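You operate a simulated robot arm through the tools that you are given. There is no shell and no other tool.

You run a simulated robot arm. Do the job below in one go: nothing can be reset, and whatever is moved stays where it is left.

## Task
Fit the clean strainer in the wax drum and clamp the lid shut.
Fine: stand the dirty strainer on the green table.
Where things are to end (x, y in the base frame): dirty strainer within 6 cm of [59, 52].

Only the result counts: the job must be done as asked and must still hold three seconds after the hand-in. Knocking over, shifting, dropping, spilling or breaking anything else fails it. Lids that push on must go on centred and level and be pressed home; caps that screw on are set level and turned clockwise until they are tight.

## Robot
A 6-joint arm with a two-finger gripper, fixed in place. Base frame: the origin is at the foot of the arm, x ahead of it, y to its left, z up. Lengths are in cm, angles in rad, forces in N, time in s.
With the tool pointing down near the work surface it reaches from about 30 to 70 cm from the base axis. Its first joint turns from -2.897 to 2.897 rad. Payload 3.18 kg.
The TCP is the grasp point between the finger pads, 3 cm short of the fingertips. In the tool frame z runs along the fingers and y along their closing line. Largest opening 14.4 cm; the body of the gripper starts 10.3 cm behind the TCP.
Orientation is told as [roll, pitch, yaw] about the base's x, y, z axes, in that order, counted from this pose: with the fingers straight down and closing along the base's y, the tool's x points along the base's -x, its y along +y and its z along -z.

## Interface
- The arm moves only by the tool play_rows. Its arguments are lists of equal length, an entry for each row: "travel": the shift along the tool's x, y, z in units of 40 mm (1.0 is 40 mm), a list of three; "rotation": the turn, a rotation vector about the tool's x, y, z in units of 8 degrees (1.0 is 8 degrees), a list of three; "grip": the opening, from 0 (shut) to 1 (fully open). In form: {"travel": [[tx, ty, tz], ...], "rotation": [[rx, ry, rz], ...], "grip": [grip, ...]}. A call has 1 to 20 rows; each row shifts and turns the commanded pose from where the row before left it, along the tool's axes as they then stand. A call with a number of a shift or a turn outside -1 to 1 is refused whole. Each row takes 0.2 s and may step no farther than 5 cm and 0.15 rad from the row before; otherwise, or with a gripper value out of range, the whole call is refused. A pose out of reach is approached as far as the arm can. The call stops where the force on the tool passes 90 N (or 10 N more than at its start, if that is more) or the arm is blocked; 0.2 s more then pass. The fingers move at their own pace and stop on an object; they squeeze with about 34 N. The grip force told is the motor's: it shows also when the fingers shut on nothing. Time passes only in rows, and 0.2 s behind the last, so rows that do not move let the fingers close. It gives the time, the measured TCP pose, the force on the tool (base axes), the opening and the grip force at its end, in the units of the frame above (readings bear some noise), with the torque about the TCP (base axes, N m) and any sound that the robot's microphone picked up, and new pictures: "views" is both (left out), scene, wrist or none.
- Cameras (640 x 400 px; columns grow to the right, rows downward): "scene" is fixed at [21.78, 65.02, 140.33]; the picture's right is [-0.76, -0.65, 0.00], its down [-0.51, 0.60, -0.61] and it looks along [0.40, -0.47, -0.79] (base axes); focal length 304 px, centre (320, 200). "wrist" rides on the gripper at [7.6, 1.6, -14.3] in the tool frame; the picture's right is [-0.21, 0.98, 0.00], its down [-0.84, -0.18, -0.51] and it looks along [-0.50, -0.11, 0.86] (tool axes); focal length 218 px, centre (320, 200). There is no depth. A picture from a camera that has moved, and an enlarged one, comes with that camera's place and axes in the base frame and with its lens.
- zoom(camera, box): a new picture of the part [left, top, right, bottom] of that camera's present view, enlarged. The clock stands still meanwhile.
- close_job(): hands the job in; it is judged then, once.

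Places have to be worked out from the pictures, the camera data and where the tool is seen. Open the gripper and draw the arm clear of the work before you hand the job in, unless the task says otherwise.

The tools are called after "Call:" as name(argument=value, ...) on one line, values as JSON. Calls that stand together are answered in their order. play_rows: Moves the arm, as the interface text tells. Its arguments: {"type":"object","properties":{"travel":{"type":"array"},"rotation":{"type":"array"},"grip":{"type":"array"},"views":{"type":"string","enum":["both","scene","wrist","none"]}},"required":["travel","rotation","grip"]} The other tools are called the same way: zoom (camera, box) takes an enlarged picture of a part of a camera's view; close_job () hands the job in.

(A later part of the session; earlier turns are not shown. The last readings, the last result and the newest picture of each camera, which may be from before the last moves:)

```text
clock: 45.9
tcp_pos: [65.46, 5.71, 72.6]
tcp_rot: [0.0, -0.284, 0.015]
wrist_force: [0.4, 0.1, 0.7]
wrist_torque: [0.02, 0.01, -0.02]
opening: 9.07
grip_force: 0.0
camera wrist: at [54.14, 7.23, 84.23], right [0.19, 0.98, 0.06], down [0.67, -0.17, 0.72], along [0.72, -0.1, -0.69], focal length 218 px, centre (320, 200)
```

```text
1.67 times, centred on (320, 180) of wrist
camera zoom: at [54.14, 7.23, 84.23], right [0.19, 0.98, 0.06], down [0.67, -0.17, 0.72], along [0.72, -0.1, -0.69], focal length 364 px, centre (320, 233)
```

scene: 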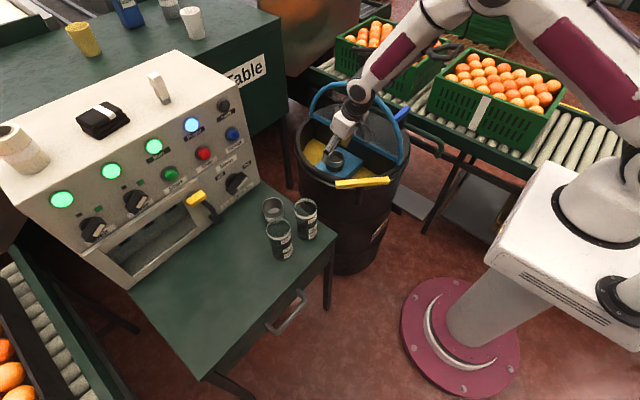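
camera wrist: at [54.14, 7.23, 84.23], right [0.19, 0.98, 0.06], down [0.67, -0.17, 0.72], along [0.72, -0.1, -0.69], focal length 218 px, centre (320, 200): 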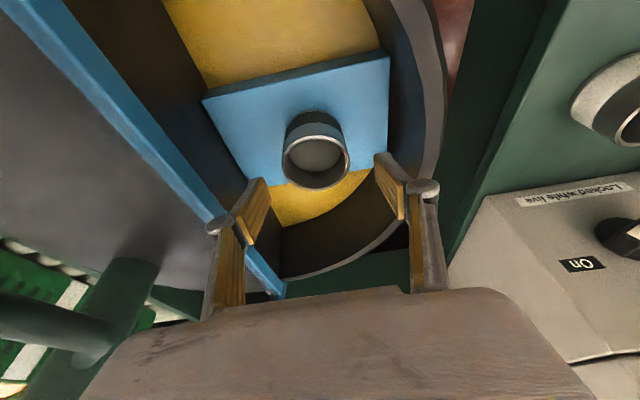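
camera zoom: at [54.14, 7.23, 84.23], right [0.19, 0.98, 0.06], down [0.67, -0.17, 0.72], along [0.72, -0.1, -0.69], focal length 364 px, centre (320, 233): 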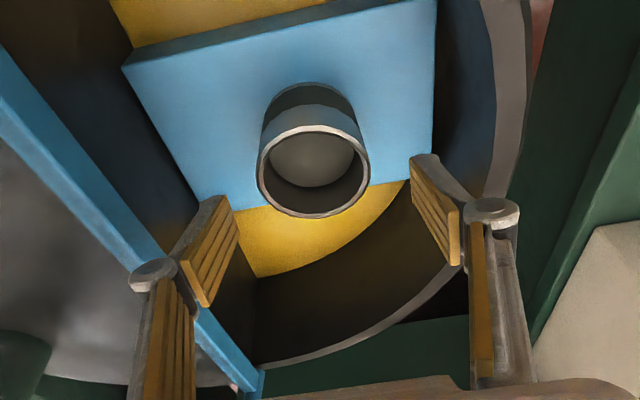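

Call:
play_rows(travel=[[0.134, -0.03, 0.665], [0.134, -0.03, 0.665], [0, 0, 0], [0, 0, 0], [0, 0, 0], [0, 0, 0]], rotation=[[0, 0, 0], [0, 0, 0], [0, 0, 0], [0, 0, 0], [0, 0, 0], [0, 0, 0]], grip=[0.63, 0.63, 0.63, 0.3, 0.3, 0.3])

Call:
zoom(camera="wrist", box=[150, 60, 490, 300])

Call:
zoom(camera="scene", box=[280, 100, 410, 220])

```text
clock: 47.2
tcp_pos: [65.77, 5.58, 67.21]
tcp_rot: [-0.001, -0.281, 0.014]
wrist_force: [-0.4, 0.5, -0.3]
wrist_torque: [-0.01, 0.03, 0.01]
opening: 5.87
grip_force: 34.1
camera wrist: at [54.49, 7.07, 78.72], right [0.19, 0.98, 0.06], down [0.67, -0.17, 0.72], along [0.72, -0.1, -0.69], focal length 218 px, centre (320, 200)
```

scene: 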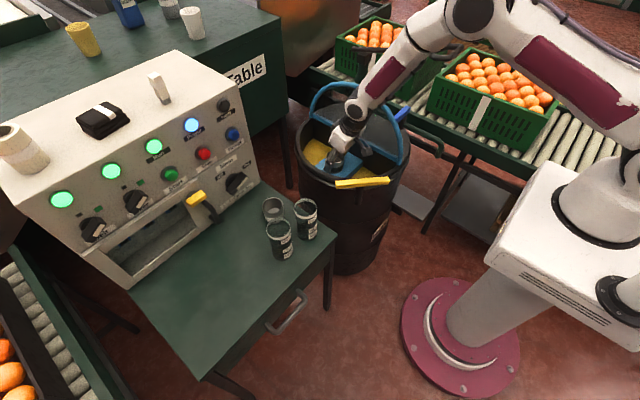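
wrist: 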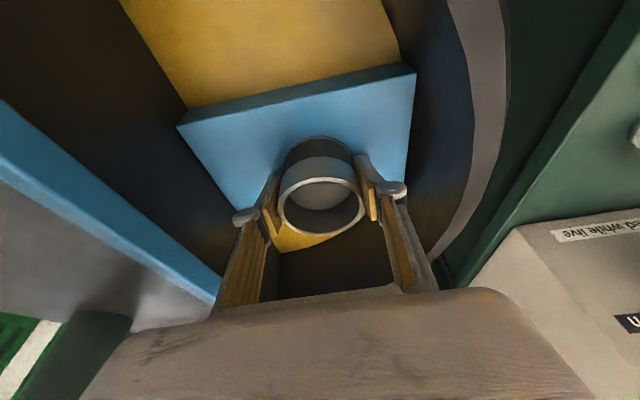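

```text
1.67 times, centred on (320, 180) of wrist
camera zoom: at [54.49, 7.07, 78.72], right [0.19, 0.98, 0.06], down [0.67, -0.17, 0.72], along [0.72, -0.1, -0.69], focal length 364 px, centre (320, 233)
```

zoom: 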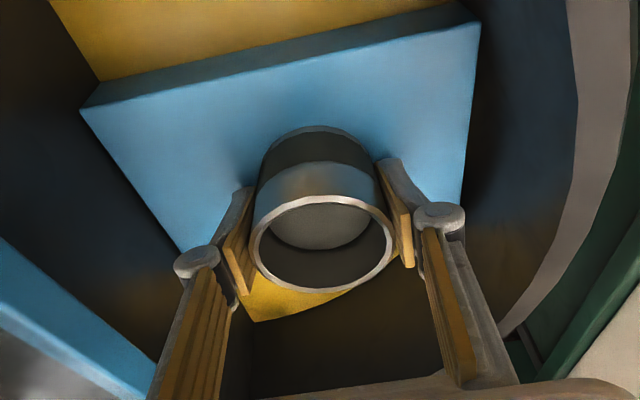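

```text
3.33 times, centred on (345, 160) of scene
camera zoom: at [21.78, 65.02, 140.33], right [-0.76, -0.65, 0.0], down [-0.51, 0.6, -0.61], along [0.4, -0.47, -0.79], focal length 1014 px, centre (237, 333)
```

zoom: 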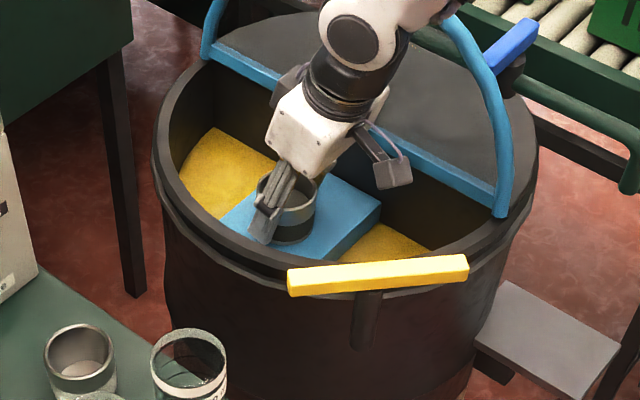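

Gripped centrally (5.87 cm). I lift straight up, first a little to see how it leaves its seat.

Call:
play_rows(travel=[[-0.035, 0, -0.12], [-0.035, 0, -0.12], [-0.07, 0, -0.24], [0, 0, 0]], rotation=[[0, 0, 0], [0, 0, 0], [0, 0, 0], [0, 0, 0]], grip=[0.3, 0.3, 0.3, 0.3])

Call:
zoom(camera="wrist", box=[150, 60, 490, 300])

Call:
zoom(camera="scene", box=[310, 130, 370, 190])

```text
clock: 48.2
tcp_pos: [65.84, 5.57, 69.22]
tcp_rot: [-0.001, -0.283, 0.017]
wrist_force: [0.3, 1.1, -0.4]
wrist_torque: [-0.02, -0.03, 0.0]
opening: 5.89
grip_force: 33.7
camera wrist: at [54.52, 7.08, 80.79], right [0.19, 0.98, 0.06], down [0.67, -0.17, 0.72], along [0.72, -0.1, -0.69], focal length 218 px, centre (320, 200)
```

scene: 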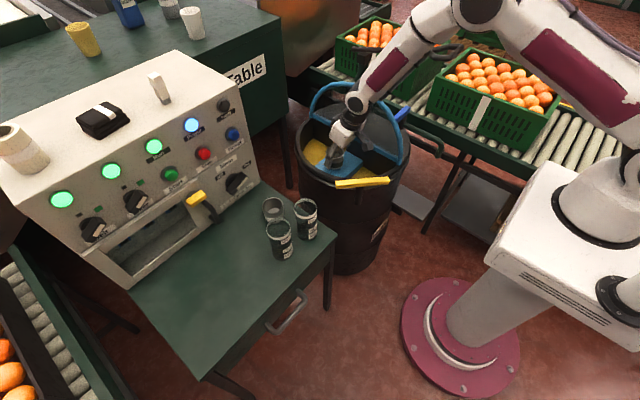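
wrist: 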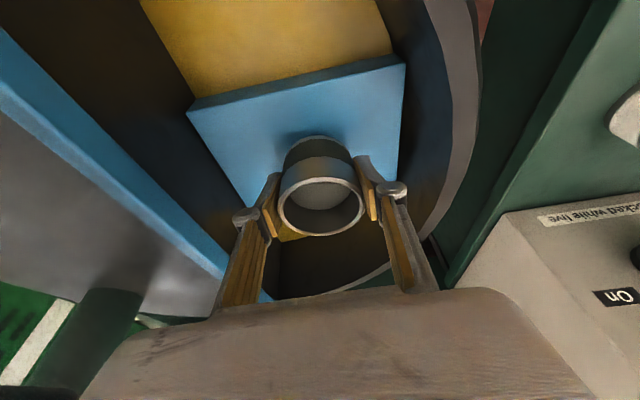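

```text
1.67 times, centred on (320, 180) of wrist
camera zoom: at [54.52, 7.08, 80.79], right [0.19, 0.98, 0.06], down [0.67, -0.17, 0.72], along [0.72, -0.1, -0.69], focal length 364 px, centre (320, 233)
```

zoom: 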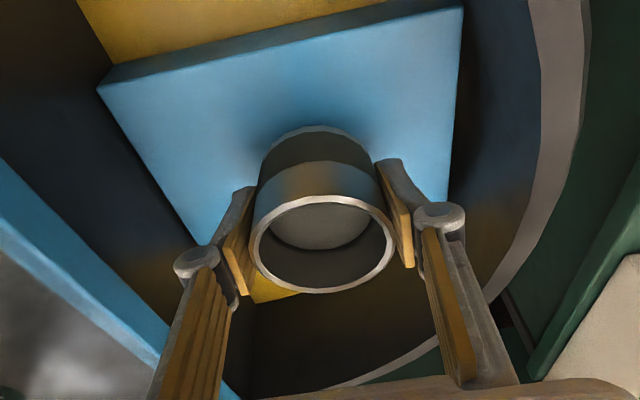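

```text
6.67 times, centred on (340, 160) of scene
camera zoom: at [21.78, 65.02, 140.33], right [-0.76, -0.65, 0.0], down [-0.51, 0.6, -0.61], along [0.4, -0.47, -0.79], focal length 2029 px, centre (187, 467)
```

zoom: 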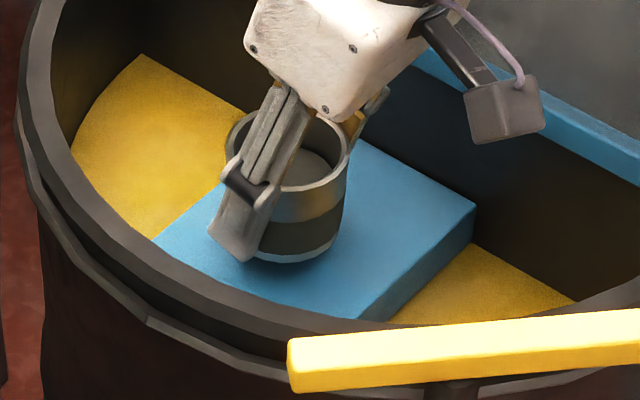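

Call:
play_rows(travel=[[-0.234, 0, -0.806], [-0.234, 0, -0.806], [-0.234, 0, -0.806], [-0.234, 0, -0.806], [-0.234, 0, -0.806], [0, 0.5, 0], [0, 1, 0], [0, 1, 0], [0, 0, 0]], rotation=[[0, 0, 0], [0, 0, 0], [0, 0, 0], [0, 0, 0], [0, 0, 0], [0, 0, 0], [0, 0, 0], [0, 0, 0], [0, 0, 0]], grip=[0.3, 0.3, 0.3, 0.3, 0.3, 0.3, 0.3, 0.3, 0.3])

Call:
zoom(camera="scene", box=[300, 110, 400, 200])

Call:
zoom(camera="wrist", box=[150, 0, 490, 240])

```text
clock: 50.2
tcp_pos: [65.72, 15.6, 85.81]
tcp_rot: [0.001, -0.281, 0.016]
wrist_force: [-0.1, -0.1, -1.4]
wrist_torque: [0.0, 0.03, -0.02]
opening: 5.88
grip_force: 34.3
camera wrist: at [54.37, 17.11, 97.48], right [0.19, 0.98, 0.06], down [0.67, -0.17, 0.72], along [0.72, -0.1, -0.69], focal length 218 px, centre (320, 200)
```

scene: 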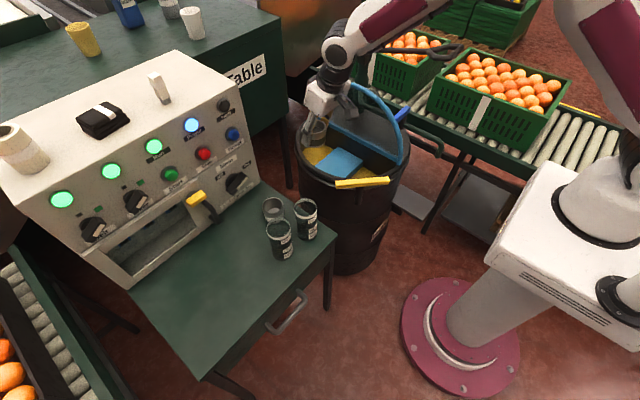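
wrist: 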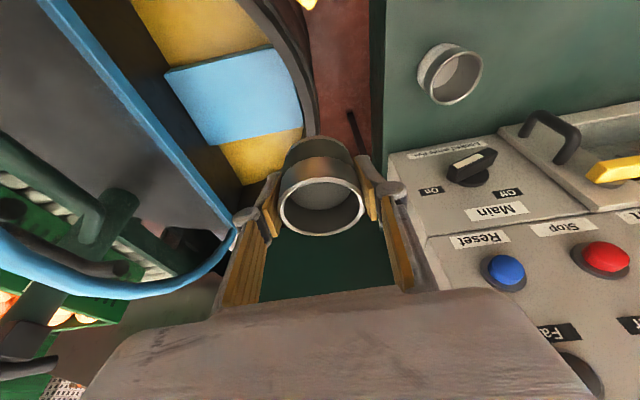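

```text
4.44 times, centred on (350, 155) of scene
camera zoom: at [21.78, 65.02, 140.33], right [-0.76, -0.65, 0.0], down [-0.51, 0.6, -0.61], along [0.4, -0.47, -0.79], focal length 1353 px, centre (187, 400)
```

zoom: 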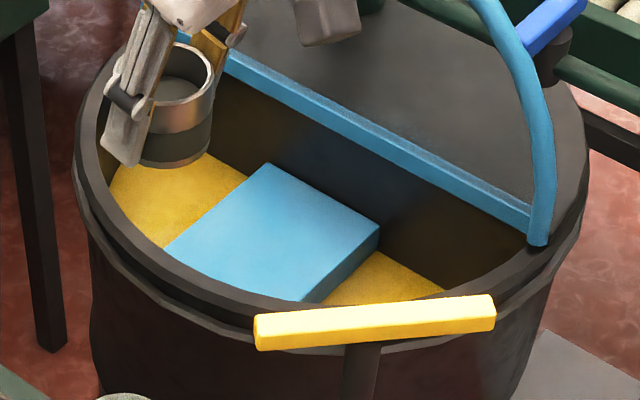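

```text
1.67 times, centred on (320, 120) of wrist
camera zoom: at [54.37, 17.11, 97.48], right [0.19, 0.98, 0.06], down [0.67, -0.17, 0.72], along [0.72, -0.1, -0.69], focal length 364 px, centre (320, 333)
```

zoom: 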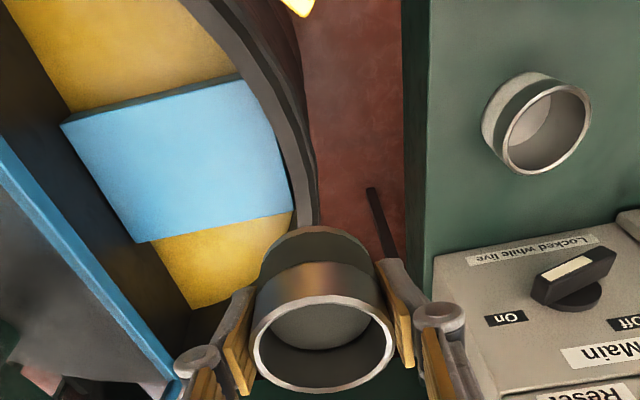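

The seat is just a flat blue block. I carry the strainer inward and round (bottom at z≈81, above the glasses), then turn the hand.

Call:
play_rows(travel=[[0.622, 0.625, -0.18], [0.622, 0.625, -0.18], [0.622, 0.625, -0.18], [0.622, 0.625, -0.18], [0.622, 0.625, -0.18], [0.622, 0.625, -0.18], [0.622, 0.625, -0.18], [0.622, 0.625, -0.18], [0, 1, 0], [0, 1, 0], [0, 1, 0], [0, 0, 0], [0, 0, 0], [0, 0, 0], [0, 0, 0], [0, 0, 0], [0, 0, 0], [0, 0, 0]], rotation=[[0, 0, 0], [0, 0, 0], [0, 0, 0], [0, 0, 0], [0, 0, 0], [0, 0, 0], [0, 0, 0], [0, 0, 0], [0, 0, 0], [0, 0, 0], [0, 0, 0], [-0.278, 0, -0.96], [-0.278, 0, -0.96], [-0.278, 0, -0.96], [-0.278, 0, -0.96], [-0.278, 0, -0.96], [-0.278, 0, -0.96], [0, 0, 0]], grip=[0.3, 0.3, 0.3, 0.3, 0.3, 0.3, 0.3, 0.3, 0.3, 0.3, 0.3, 0.3, 0.3, 0.3, 0.3, 0.3, 0.3, 0.3])

```text
clock: 54.0
tcp_pos: [44.48, 47.3, 86.04]
tcp_rot: [0.001, -0.283, 0.853]
wrist_force: [-0.3, 0.7, -1.4]
wrist_torque: [0.02, 0.01, 0.0]
opening: 5.88
grip_force: 33.7
camera wrist: at [35.92, 39.83, 97.61], right [-0.6, 0.8, 0.06], down [0.58, 0.38, 0.72], along [0.55, 0.47, -0.69], focal length 218 px, centre (320, 200)
```

scene: 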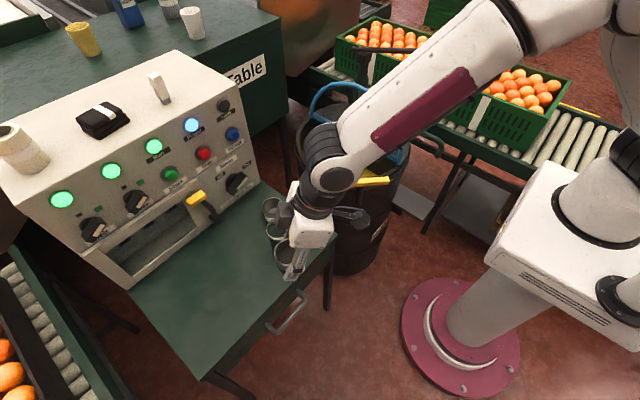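
wrist: 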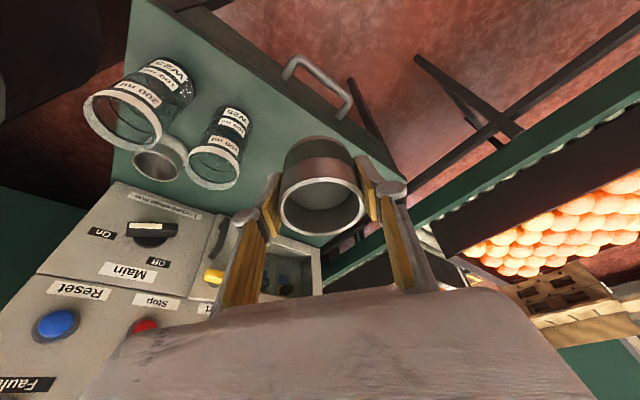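

Now I move out over the table toward (59,53) while descending to TCP z≈75.

Call:
play_rows(travel=[[-0.496, -0.358, 0.716], [-0.496, -0.358, 0.716], [-0.496, -0.358, 0.716], [-0.496, -0.358, 0.716], [-0.496, -0.358, 0.716], [0, 0, 0]], rotation=[[0, 0, 0], [0, 0, 0], [0, 0, 0], [0, 0, 0], [0, 0, 0], [0, 0, 0]], grip=[0.3, 0.3, 0.3, 0.3, 0.3, 0.3])

Call:
zoom(camera="scene", box=[200, 180, 340, 320])

Call:
zoom(camera="wrist", box=[100, 20, 440, 260])

```text
clock: 55.5
tcp_pos: [58.84, 52.53, 75.03]
tcp_rot: [0.001, -0.28, 0.851]
wrist_force: [-0.8, -0.1, -1.6]
wrist_torque: [-0.06, 0.03, 0.0]
opening: 5.88
grip_force: 33.3
camera wrist: at [50.19, 45.22, 86.71], right [-0.6, 0.8, 0.06], down [0.58, 0.38, 0.72], along [0.55, 0.47, -0.69], focal length 218 px, centre (320, 200)
```

scene: 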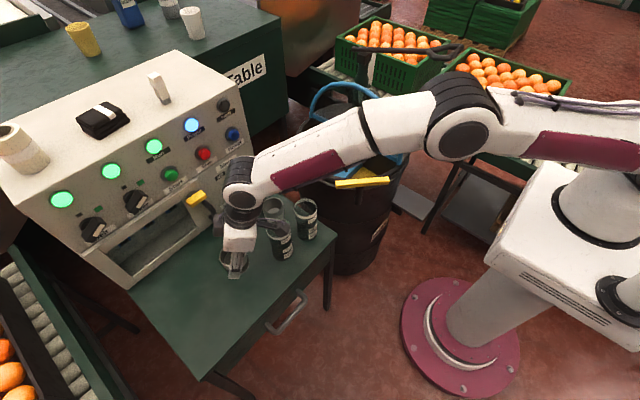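
wrist: 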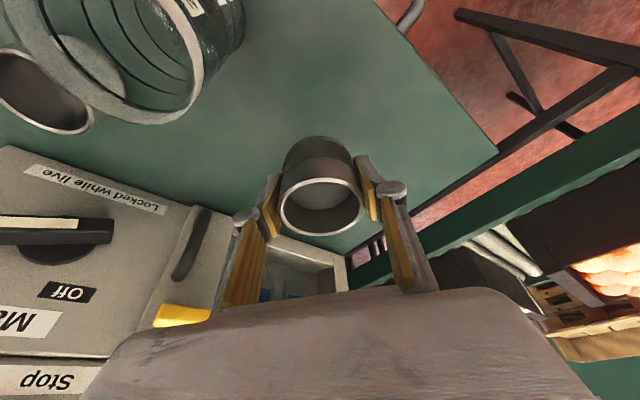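

```text
2.86 times, centred on (270, 250) of scene
camera zoom: at [21.78, 65.02, 140.33], right [-0.76, -0.65, 0.0], down [-0.51, 0.6, -0.61], along [0.4, -0.47, -0.79], focal length 870 px, centre (463, 57)
```

zoom: 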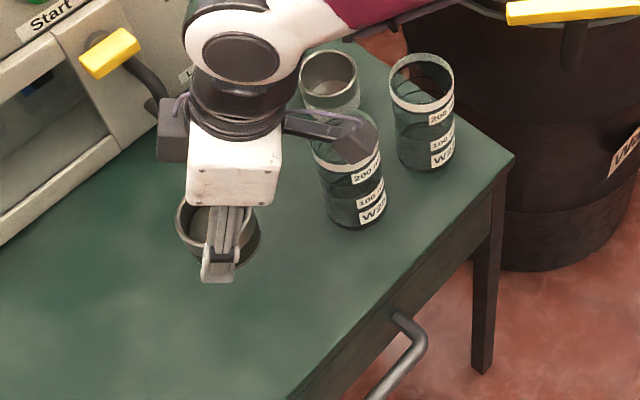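

```text
1.67 times, centred on (270, 140) of wrist
camera zoom: at [50.19, 45.22, 86.71], right [-0.6, 0.8, 0.06], down [0.58, 0.38, 0.72], along [0.55, 0.47, -0.69], focal length 364 px, centre (403, 300)
```

zoom: 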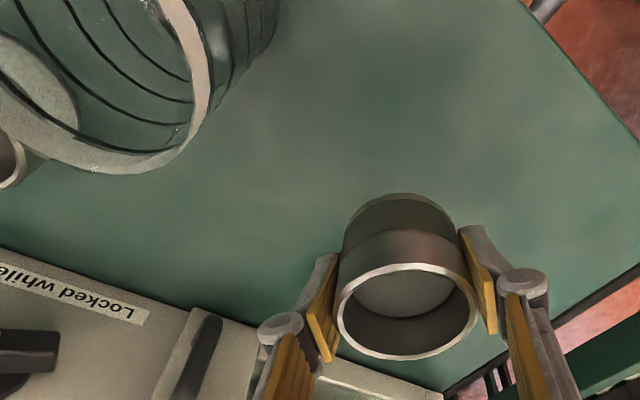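

The camera box would come close to glass W25 on the way down, so I turn the hand back to yaw ≈25° first, shift a little +y, then descend to just above the table.

Call:
play_rows(travel=[[0, 0, 0], [0, 0, 0], [0, 0, 0], [-0.07, 0.16, 0.02], [0.191, 0, 0.66], [0.191, 0, 0.66], [0, 0, 0]], rotation=[[0.279, 0, 0.96], [0.279, 0, 0.96], [0.279, 0, 0.96], [0, 0, 0], [0, 0, 0], [0, 0, 0], [0, 0, 0]], grip=[0.3, 0.3, 0.3, 0.3, 0.3, 0.3, 0.3])

Call:
zoom(camera="scene", box=[200, 180, 340, 320])

Call:
zoom(camera="wrist", box=[150, 20, 490, 260])

```text
clock: 57.0
tcp_pos: [58.89, 53.38, 69.43]
tcp_rot: [0.0, -0.283, 0.431]
wrist_force: [0.9, 0.5, -0.5]
wrist_torque: [0.01, 0.02, -0.02]
opening: 5.86
grip_force: 33.8
camera wrist: at [47.9, 50.15, 81.07], right [-0.23, 0.97, 0.06], down [0.68, 0.12, 0.72], along [0.7, 0.2, -0.69], focal length 218 px, centre (320, 200)
```

scene: 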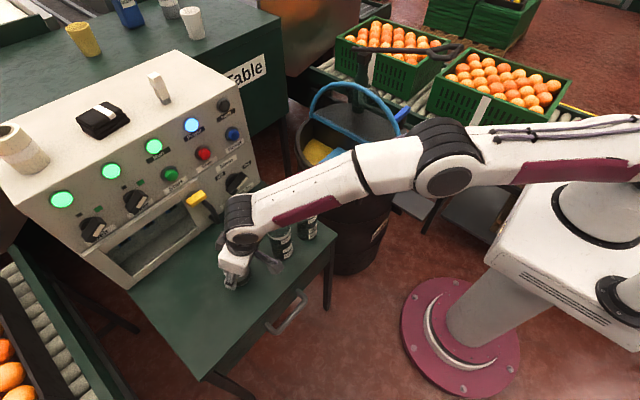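
wrist: 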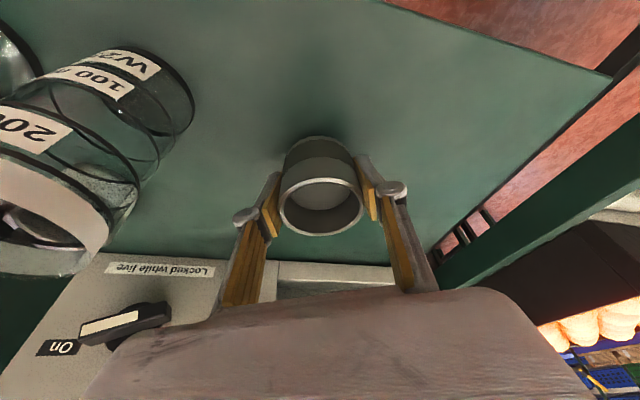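

```text
2.86 times, centred on (270, 250) of scene
camera zoom: at [21.78, 65.02, 140.33], right [-0.76, -0.65, 0.0], down [-0.51, 0.6, -0.61], along [0.4, -0.47, -0.79], focal length 870 px, centre (463, 57)
```

zoom: 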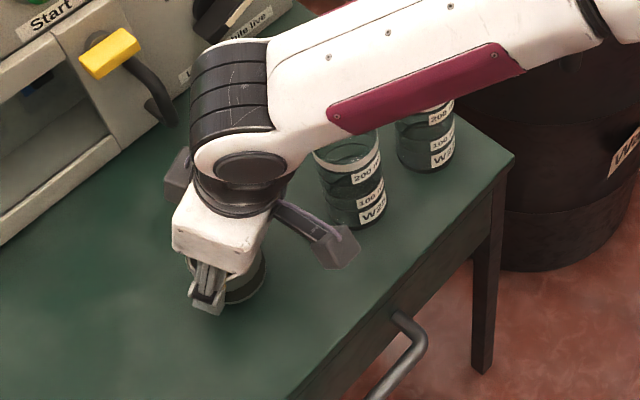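

```text
1.67 times, centred on (320, 140) of wrist
camera zoom: at [47.9, 50.15, 81.07], right [-0.23, 0.97, 0.06], down [0.68, 0.12, 0.72], along [0.7, 0.2, -0.69], focal length 364 px, centre (320, 300)
```

zoom: 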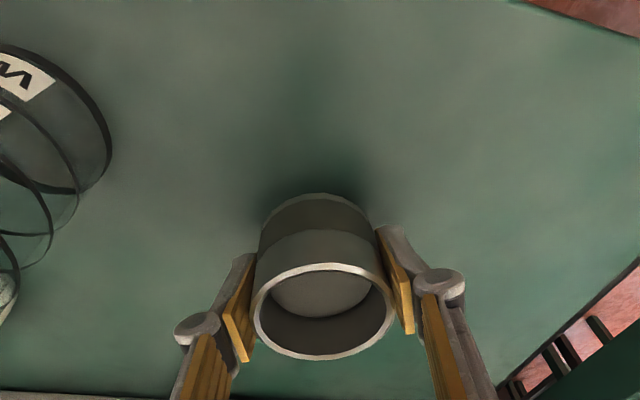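

Call:
play_rows(travel=[[0.0174, 0, 0.06], [0.0174, 0, 0.06], [0.0174, 0, 0.06], [0.0174, 0, 0.06], [0, 0, 0]], rotation=[[0, 0, 0], [0, 0, 0], [0, 0, 0], [0, 0, 0], [0, 0, 0]], grip=[0.3, 0.3, 0.3, 0.3, 0.3], views="wrist")

Call:
zoom(camera="wrist", box=[220, 80, 420, 240])

```text
clock: 58.2
tcp_pos: [58.83, 53.33, 68.52]
tcp_rot: [0.001, -0.283, 0.433]
wrist_force: [0.3, -0.8, -1.3]
wrist_torque: [-0.01, -0.01, 0.01]
opening: 5.87
grip_force: 33.9
camera wrist: at [47.87, 50.13, 80.12], right [-0.23, 0.97, 0.06], down [0.68, 0.12, 0.72], along [0.7, 0.2, -0.69], focal length 218 px, centre (320, 200)
```

wrist: 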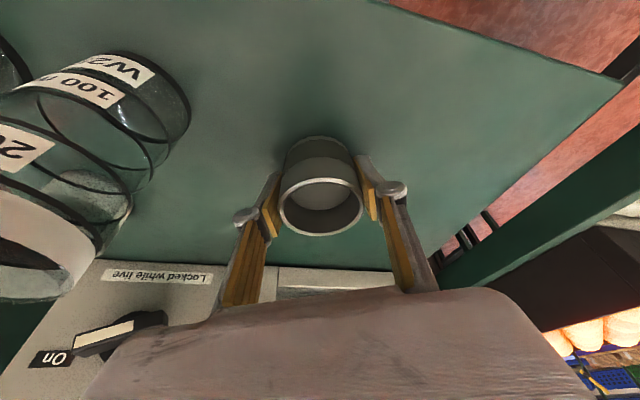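

```text
2.50 times, centred on (320, 160) of wrist
camera zoom: at [47.87, 50.13, 80.12], right [-0.23, 0.97, 0.06], down [0.68, 0.12, 0.72], along [0.7, 0.2, -0.69], focal length 546 px, centre (320, 300)
```

zoom: 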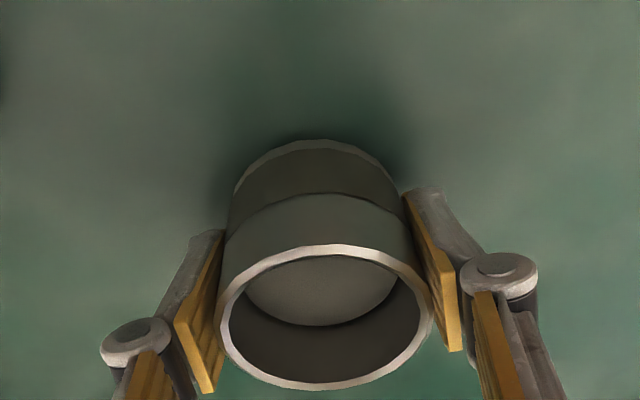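

Still a small gap with the shadow; I keep lowering in fine steps watching the force.

Call:
play_rows(travel=[[0.0139, 0, 0.048], [0.0139, 0, 0.048], [0.0139, 0, 0.048], [0.0139, 0, 0.048], [0, 0, 0]], rotation=[[0, 0, 0], [0, 0, 0], [0, 0, 0], [0, 0, 0], [0, 0, 0]], grip=[0.3, 0.3, 0.3, 0.3, 0.3], views="none")

Call:
zoom(camera="wrist", box=[220, 80, 420, 240])

```text
clock: 59.5
tcp_pos: [58.79, 53.29, 67.73]
tcp_rot: [0.0, -0.282, 0.433]
wrist_force: [0.2, 0.0, -0.9]
wrist_torque: [-0.01, -0.02, -0.02]
opening: 5.85
grip_force: 33.8
```

```text
2.50 times, centred on (320, 160) of wrist
camera zoom: at [47.84, 50.21, 79.28], right [-0.23, 0.97, 0.06], down [0.68, 0.12, 0.72], along [0.7, 0.2, -0.69], focal length 546 px, centre (320, 300)
```

zoom: 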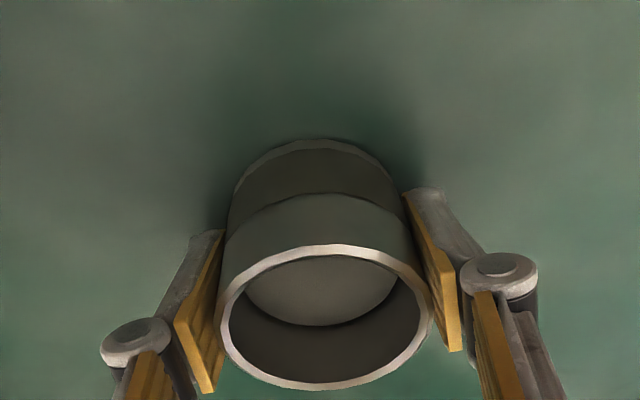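

Call:
play_rows(travel=[[0.0104, 0, 0.036], [0.0104, 0, 0.036], [0.0104, 0, 0.036], [0.0104, 0, 0.036], [0, 0, 0]], rotation=[[0, 0, 0], [0, 0, 0], [0, 0, 0], [0, 0, 0], [0, 0, 0]], grip=[0.3, 0.3, 0.3, 0.3, 0.3], views="none")

Call:
zoom(camera="scene", box=[210, 240, 290, 310])

```text
clock: 60.6
tcp_pos: [58.91, 53.45, 67.43]
tcp_rot: [0.001, -0.289, 0.433]
wrist_force: [-4.2, -0.5, 23.7]
wrist_torque: [0.09, -0.09, 0.05]
opening: 5.89
grip_force: 34.3
```

```text
5.71 times, centred on (250, 275) of scene
camera zoom: at [21.78, 65.02, 140.33], right [-0.76, -0.65, 0.0], down [-0.51, 0.6, -0.61], along [0.4, -0.47, -0.79], focal length 1739 px, centre (720, -229)
```

zoom: 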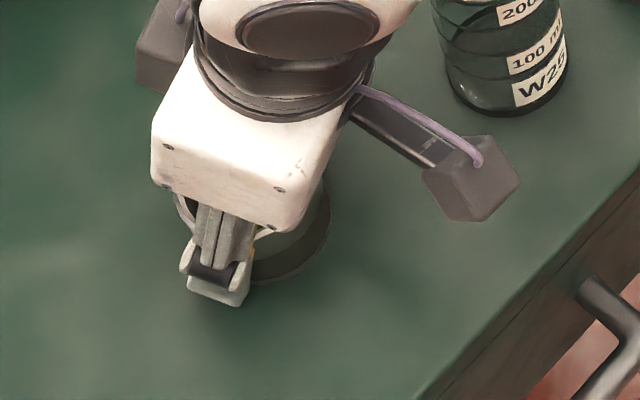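

Contact with the table (24 N) at TCP z≈67.4. I ease up slightly and release.

Call:
play_rows(travel=[[-0.008, 0, -0.028], [0, 0, 0], [0, 0, 0], [0, 0, 0], [0, 0, 0]], rotation=[[0, 0, 0], [0, 0, 0], [0, 0, 0], [0, 0, 0], [0, 0, 0]], grip=[0.3, 0.42, 0.55, 0.6, 0.6], views="wrist")

Call:
zoom(camera="wrist", box=[220, 80, 420, 240])

```text
clock: 61.9
tcp_pos: [58.78, 53.28, 67.14]
tcp_rot: [0.0, -0.282, 0.432]
wrist_force: [0.2, 0.7, -0.1]
wrist_torque: [0.04, 0.02, 0.04]
opening: 8.61
grip_force: 0.0
camera wrist: at [47.84, 50.15, 78.81], right [-0.23, 0.97, 0.06], down [0.68, 0.12, 0.72], along [0.69, 0.2, -0.69], focal length 218 px, centre (320, 200)
```

wrist: 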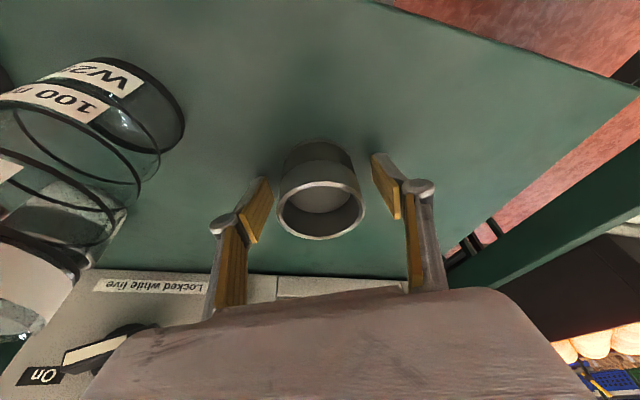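

```text
2.50 times, centred on (320, 160) of wrist
camera zoom: at [47.84, 50.15, 78.81], right [-0.23, 0.97, 0.06], down [0.68, 0.12, 0.72], along [0.69, 0.2, -0.69], focal length 546 px, centre (320, 300)
```

zoom: 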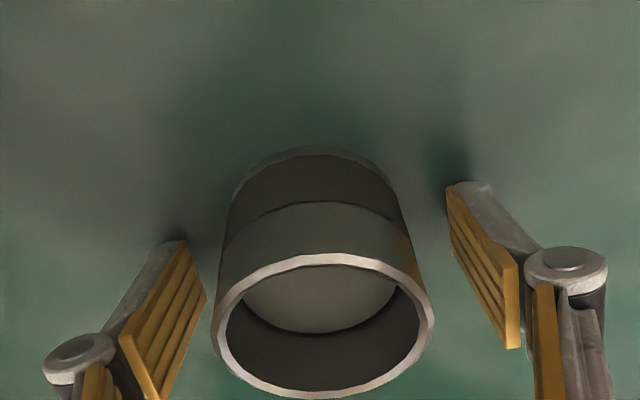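

The dirty strainer stands at ≈(58.8,53.3). I withdraw along the tool axis and then back toward the base.

Call:
play_rows(travel=[[0, 0, -0.5], [0, 0, -0.5], [0, 0, -0.5], [0.6, 0, -0.6], [0.8, 0, -0.6], [0.8, 0, -0.6], [0.8, 0, -0.3], [0, 0, 0]], rotation=[[0, 0, 0], [0, 0, 0], [0, 0, 0], [0, 0, 0], [0, 0, 0], [0, 0, 0], [0, 0, 0], [0, 0, 0]], grip=[0.6, 0.6, 0.6, 0.6, 0.6, 0.6, 0.6, 0.6])

Call:
zoom(camera="scene", box=[200, 180, 340, 320])

```text
clock: 63.6
tcp_pos: [44.78, 46.71, 77.92]
tcp_rot: [-0.001, -0.282, 0.43]
wrist_force: [-0.2, -0.5, -0.2]
wrist_torque: [0.01, 0.0, 0.03]
opening: 8.67
grip_force: 0.0
camera wrist: at [33.9, 43.52, 89.52], right [-0.23, 0.97, 0.06], down [0.68, 0.12, 0.72], along [0.7, 0.2, -0.69], focal length 218 px, centre (320, 200)
```

scene: 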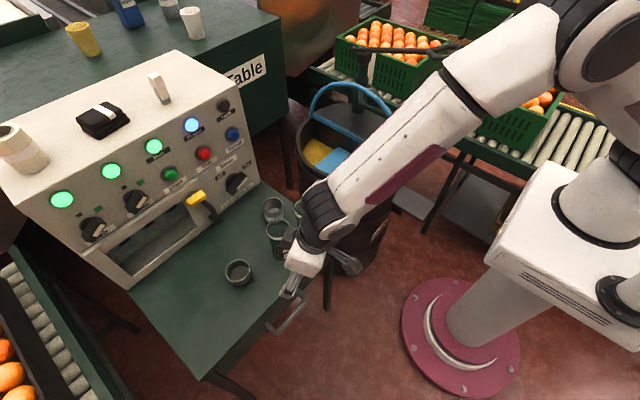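
wrist: 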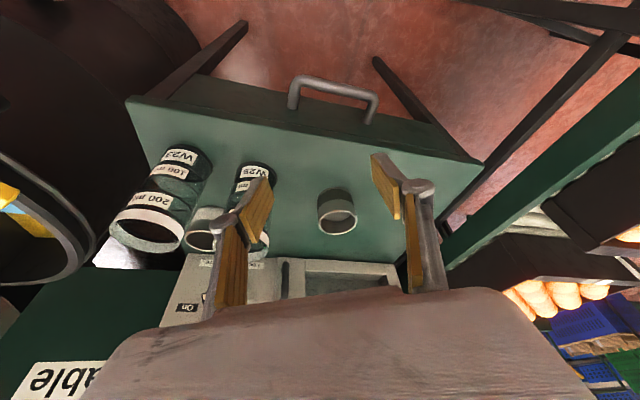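

```text
2.86 times, centred on (270, 250) of scene
camera zoom: at [21.78, 65.02, 140.33], right [-0.76, -0.65, 0.0], down [-0.51, 0.6, -0.61], along [0.4, -0.47, -0.79], focal length 870 px, centre (463, 57)
```

zoom: 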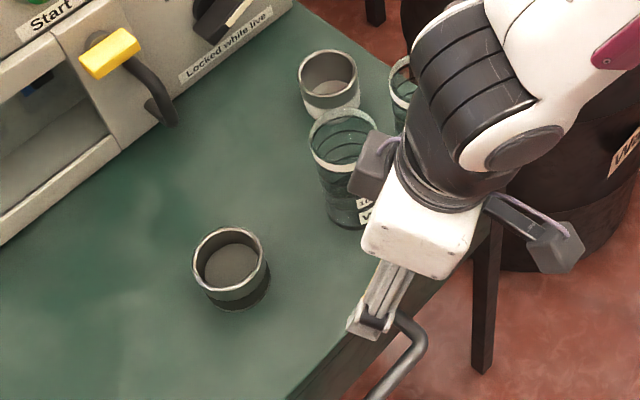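

The dirty strainer stands upright. For the clean one (≈(66.8,33.3)) I go around the glasses high and approach from the drum side with the hand yawed ≈58°, so the camera box avoids the glasses.

Call:
play_rows(travel=[[0.221, -0.759, -0.486], [0.221, -0.759, -0.486], [0.221, -0.759, -0.486], [0.221, -0.759, -0.486], [0.221, -0.759, -0.486], [-0.424, -0.862, 0.122], [-0.424, -0.862, 0.122], [-0.424, -0.862, 0.122], [-0.424, -0.862, 0.122], [-0.424, -0.862, 0.122], [0, 0, 0], [0, 0, 0], [0, 0, 0], [0, 0, 0], [0, 0, 0], [0, 0, 0]], rotation=[[0, 0, 0], [0, 0, 0], [0, 0, 0], [0, 0, 0], [0, 0, 0], [0, 0, 0], [0, 0, 0], [0, 0, 0], [0, 0, 0], [0, 0, 0], [-0.278, 0, -0.9605], [-0.278, 0, -0.9605], [-0.278, 0, -0.9605], [-0.278, 0, -0.9605], [-0.047, 0, -0.163], [0, 0, 0]], grip=[0.6, 0.6, 0.6, 0.6, 0.6, 0.6, 0.6, 0.6, 0.6, 0.6, 0.6, 0.6, 0.6, 0.6, 0.6, 0.6])

Call:
zoom(camera="scene", box=[200, 160, 360, 300])

Call:
zoom(camera="wrist", box=[150, 20, 490, 260])

```text
clock: 67.0
tcp_pos: [60.11, 18.32, 85.95]
tcp_rot: [0.001, -0.281, 1.014]
wrist_force: [0.0, 0.6, -0.2]
wrist_torque: [0.0, 0.02, 0.01]
opening: 8.63
grip_force: 0.1
camera wrist: at [52.71, 9.53, 97.51], right [-0.72, 0.69, 0.06], down [0.51, 0.47, 0.72], along [0.47, 0.55, -0.69], focal length 218 px, centre (320, 200)
```

scene: 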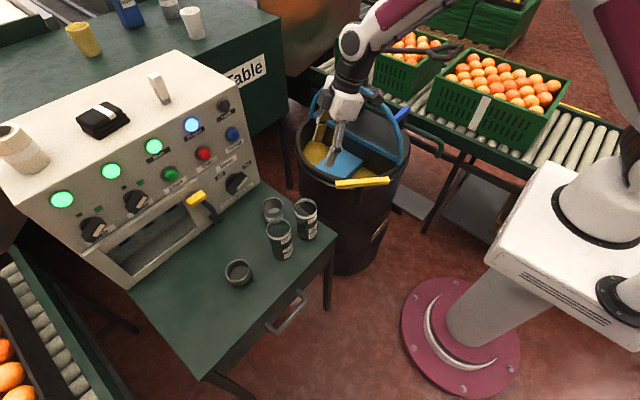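
wrist: 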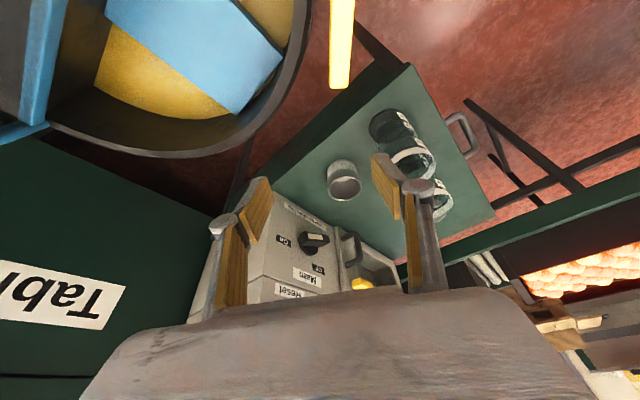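

```text
2.86 times, centred on (280, 230) of scene
camera zoom: at [21.78, 65.02, 140.33], right [-0.76, -0.65, 0.0], down [-0.51, 0.6, -0.61], along [0.4, -0.47, -0.79], focal length 870 px, centre (434, 114)
```

zoom: 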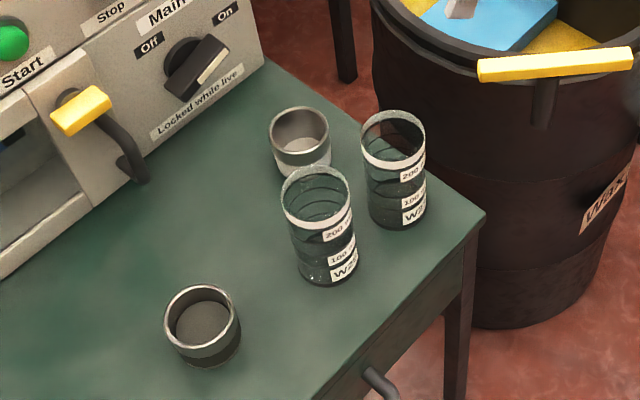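

```text
1.67 times, centred on (320, 140) of wrist
camera zoom: at [52.71, 9.53, 97.51], right [-0.72, 0.69, 0.06], down [0.51, 0.47, 0.72], along [0.47, 0.55, -0.69], focal length 364 px, centre (320, 300)
```

zoom: 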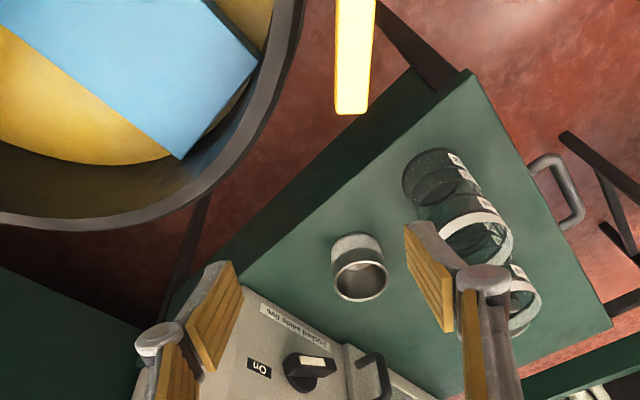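

Using the placed cup as a check of the camera geometry, the clean strainer is at ≈(67.05,33.35). I move above it in two legs.

Call:
play_rows(travel=[[-0.56, -0.082, 0.5525], [-0.56, -0.082, 0.5525], [-0.56, -0.082, 0.5525], [-0.56, -0.082, 0.5525], [-0.526, 0.419, 0.607], [-0.526, 0.419, 0.607], [0, 0, 0]], rotation=[[0, 0, 0], [0, 0, 0], [0, 0, 0], [0, 0, 0], [0, 0, 0], [0, 0, 0], [0, 0, 0]], grip=[0.6, 0.6, 0.6, 0.6, 0.6, 0.6, 0.6])

Call:
zoom(camera="scene", box=[200, 160, 360, 300])

Call:
zoom(camera="wrist", box=[150, 20, 490, 260])

```text
clock: 68.7
tcp_pos: [67.08, 33.41, 76.25]
tcp_rot: [0.001, -0.283, 1.016]
wrist_force: [-0.7, 0.6, -0.2]
wrist_torque: [-0.03, 0.0, 0.01]
opening: 8.62
grip_force: 0.2
camera wrist: at [59.65, 24.65, 87.82], right [-0.72, 0.69, 0.06], down [0.51, 0.47, 0.72], along [0.47, 0.55, -0.69], focal length 218 px, centre (320, 200)
```

scene: 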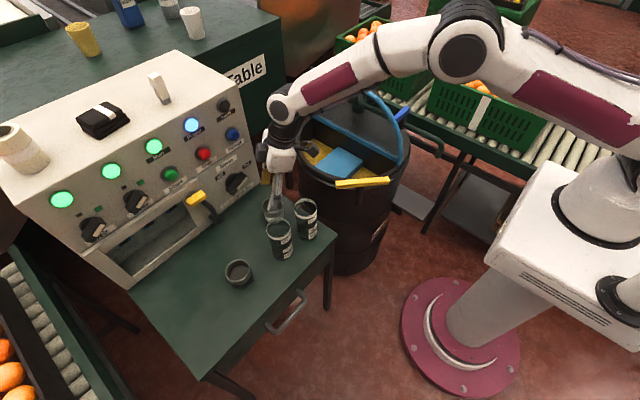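
wrist: 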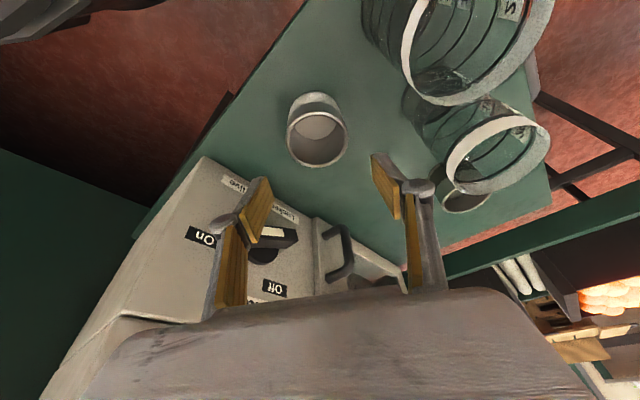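

```text
2.86 times, centred on (280, 230) of scene
camera zoom: at [21.78, 65.02, 140.33], right [-0.76, -0.65, 0.0], down [-0.51, 0.6, -0.61], along [0.4, -0.47, -0.79], focal length 870 px, centre (434, 114)
```

zoom: 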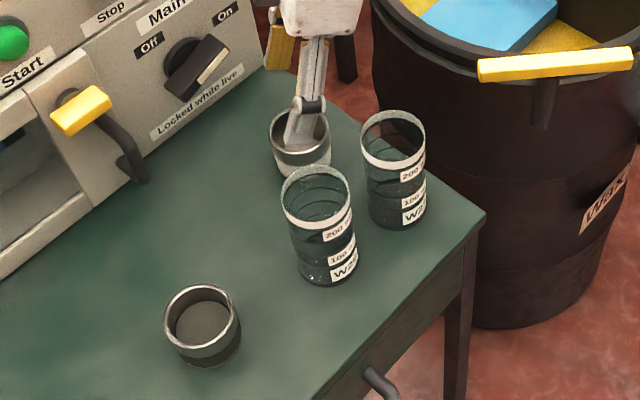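

```text
1.67 times, centred on (320, 140) of wrist
camera zoom: at [59.65, 24.65, 87.82], right [-0.72, 0.69, 0.06], down [0.51, 0.47, 0.72], along [0.47, 0.55, -0.69], focal length 364 px, centre (320, 300)
```

zoom: 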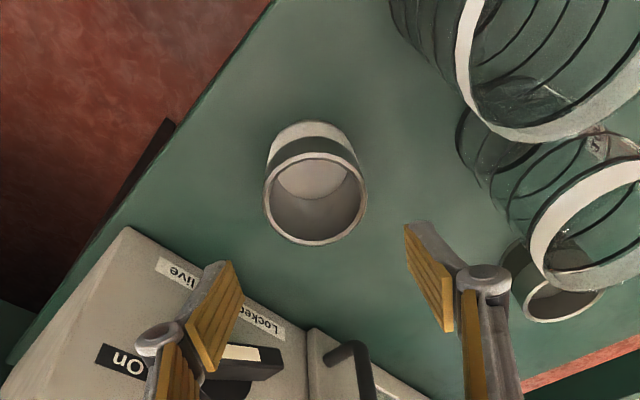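

Aligned with the clean strainer. I descend to TCP z≈68.2 (slightly higher grip) and close.

Call:
play_rows(travel=[[0.1375, 0.008, 0.4825], [0.1375, 0.008, 0.4825], [0.1375, 0.008, 0.4825], [0.1375, 0.008, 0.4825], [0, 0, 0], [0, 0, 0], [0, 0, 0], [0, 0, 0]], rotation=[[0, 0, 0], [0, 0, 0], [0, 0, 0], [0, 0, 0], [0, 0, 0], [0, 0, 0], [0, 0, 0], [0, 0, 0]], grip=[0.6, 0.6, 0.6, 0.6, 0.6, 0.3, 0.3, 0.3])

Call:
zoom(camera="scene", box=[200, 160, 360, 300])

Call:
zoom(camera="wrist", box=[150, 60, 490, 300])

```text
clock: 70.5
tcp_pos: [66.75, 33.36, 68.3]
tcp_rot: [-0.001, -0.281, 1.015]
wrist_force: [0.4, -0.4, 0.5]
wrist_torque: [0.02, 0.0, 0.0]
opening: 5.75
grip_force: 34.2
camera wrist: at [59.45, 24.64, 79.85], right [-0.72, 0.69, 0.06], down [0.51, 0.47, 0.72], along [0.47, 0.55, -0.69], focal length 218 px, centre (320, 200)
```

scene: 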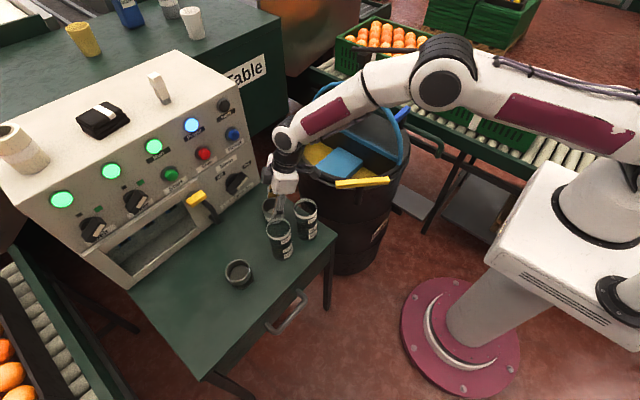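
wrist: 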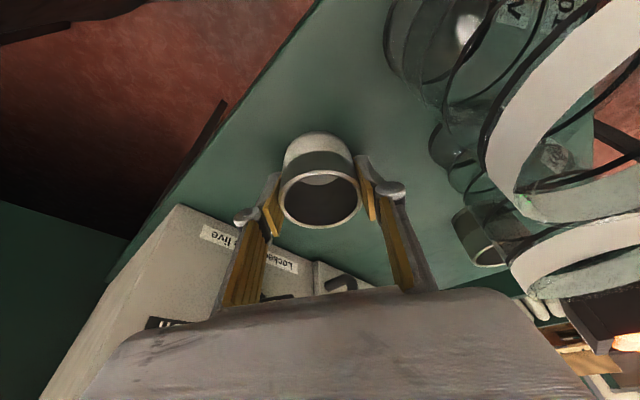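

```text
2.86 times, centred on (280, 230) of scene
camera zoom: at [21.78, 65.02, 140.33], right [-0.76, -0.65, 0.0], down [-0.51, 0.6, -0.61], along [0.4, -0.47, -0.79], focal length 870 px, centre (434, 114)
```

zoom: 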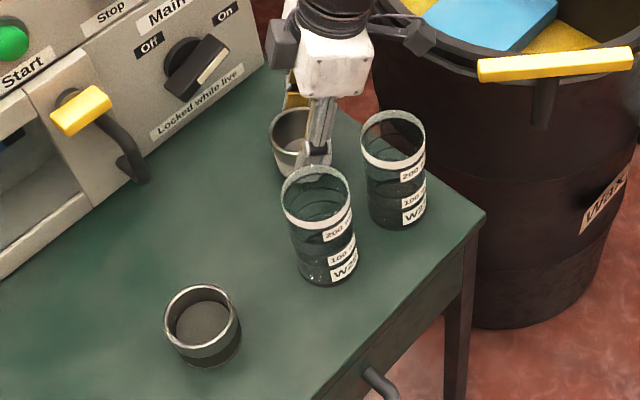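

```text
1.67 times, centred on (320, 180) of wrist
camera zoom: at [59.45, 24.64, 79.85], right [-0.72, 0.69, 0.06], down [0.51, 0.47, 0.72], along [0.47, 0.55, -0.69], focal length 364 px, centre (320, 233)
```

zoom: 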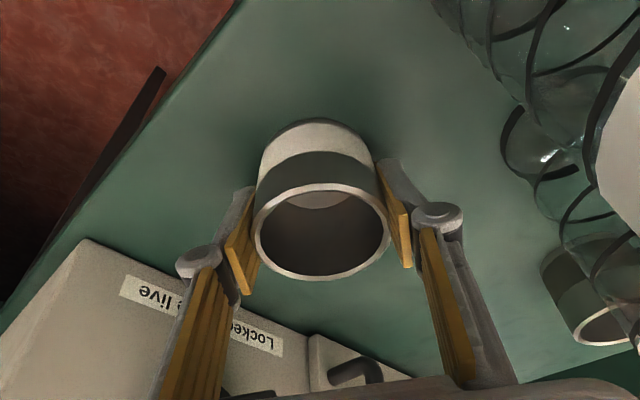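

Clean strainer gripped (5.75 cm). I lift, move toward the drum and turn back to yaw 0.

Call:
play_rows(travel=[[-0.1, 0, -0.34], [-0.234, 0, -0.815], [-0.234, 0, -0.815], [0.494, -0.363, -0.5], [0.494, -0.363, -0.5], [0.494, -0.363, -0.5], [0.494, -0.363, -0.5], [0, 0, 0], [0, 0, 0], [0, 0, 0], [0, 0, 0], [0, 0, 0], [0, 0, 0], [0, 0, 0], [0, 0, 0], [0, 0, 0]], rotation=[[0, 0, 0], [0, 0, 0], [0, 0, 0], [0, 0, 0], [0, 0, 0], [0, 0, 0], [0, 0, 0], [0.278, 0, 0.9605], [0.278, 0, 0.9605], [0.278, 0, 0.9605], [0.278, 0, 0.9605], [0.278, 0, 0.9605], [0.278, 0, 0.9605], [0.278, 0, 0.9605], [0.075, 0, 0.26], [0, 0, 0]], grip=[0.3, 0.3, 0.3, 0.3, 0.3, 0.3, 0.3, 0.3, 0.3, 0.3, 0.3, 0.3, 0.3, 0.3, 0.3, 0.3])

Call:
zoom(camera="scene", box=[200, 160, 360, 300])

Call:
zoom(camera="wrist", box=[150, 20, 490, 260])

```text
clock: 73.8
tcp_pos: [66.56, 21.97, 82.12]
tcp_rot: [0.0, -0.281, -0.002]
wrist_force: [-0.1, 1.0, -1.5]
wrist_torque: [0.01, -0.03, 0.02]
opening: 5.71
grip_force: 33.9
camera wrist: at [55.34, 23.66, 93.61], right [0.2, 0.98, 0.06], down [0.67, -0.18, 0.72], along [0.72, -0.11, -0.69], focal length 218 px, centre (320, 200)
```

scene: 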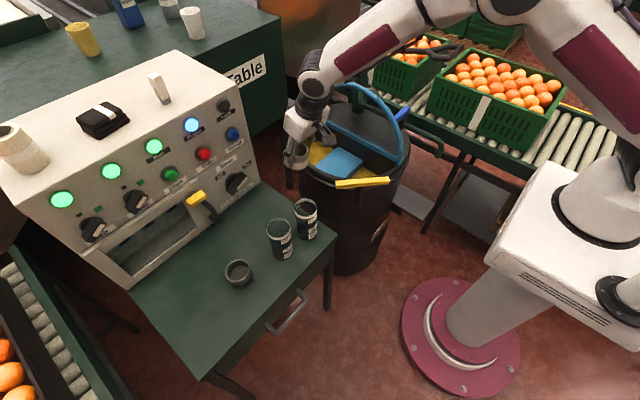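
wrist: 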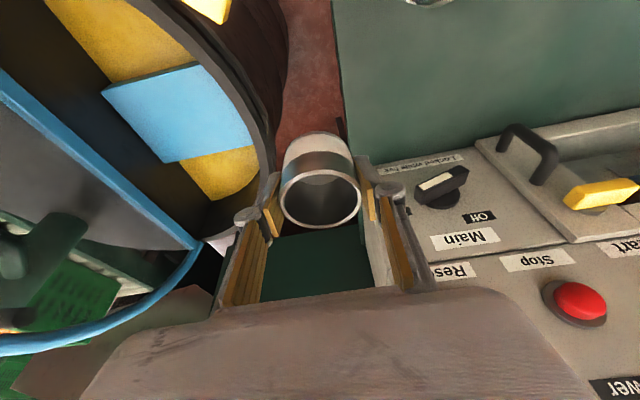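

```text
2.86 times, centred on (280, 230) of scene
camera zoom: at [21.78, 65.02, 140.33], right [-0.76, -0.65, 0.0], down [-0.51, 0.6, -0.61], along [0.4, -0.47, -0.79], focal length 870 px, centre (434, 114)
```

zoom: 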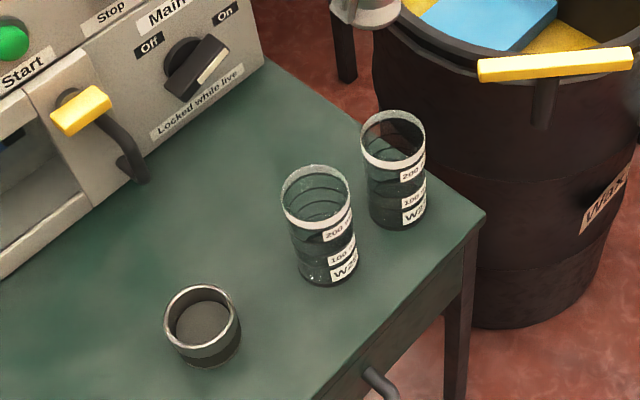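

```text
1.67 times, centred on (320, 140) of wrist
camera zoom: at [55.34, 23.66, 93.61], right [0.2, 0.98, 0.06], down [0.67, -0.18, 0.72], along [0.72, -0.11, -0.69], focal length 364 px, centre (320, 300)
```

zoom: 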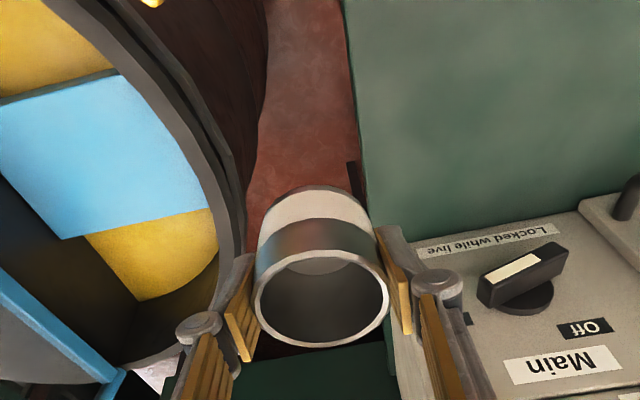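

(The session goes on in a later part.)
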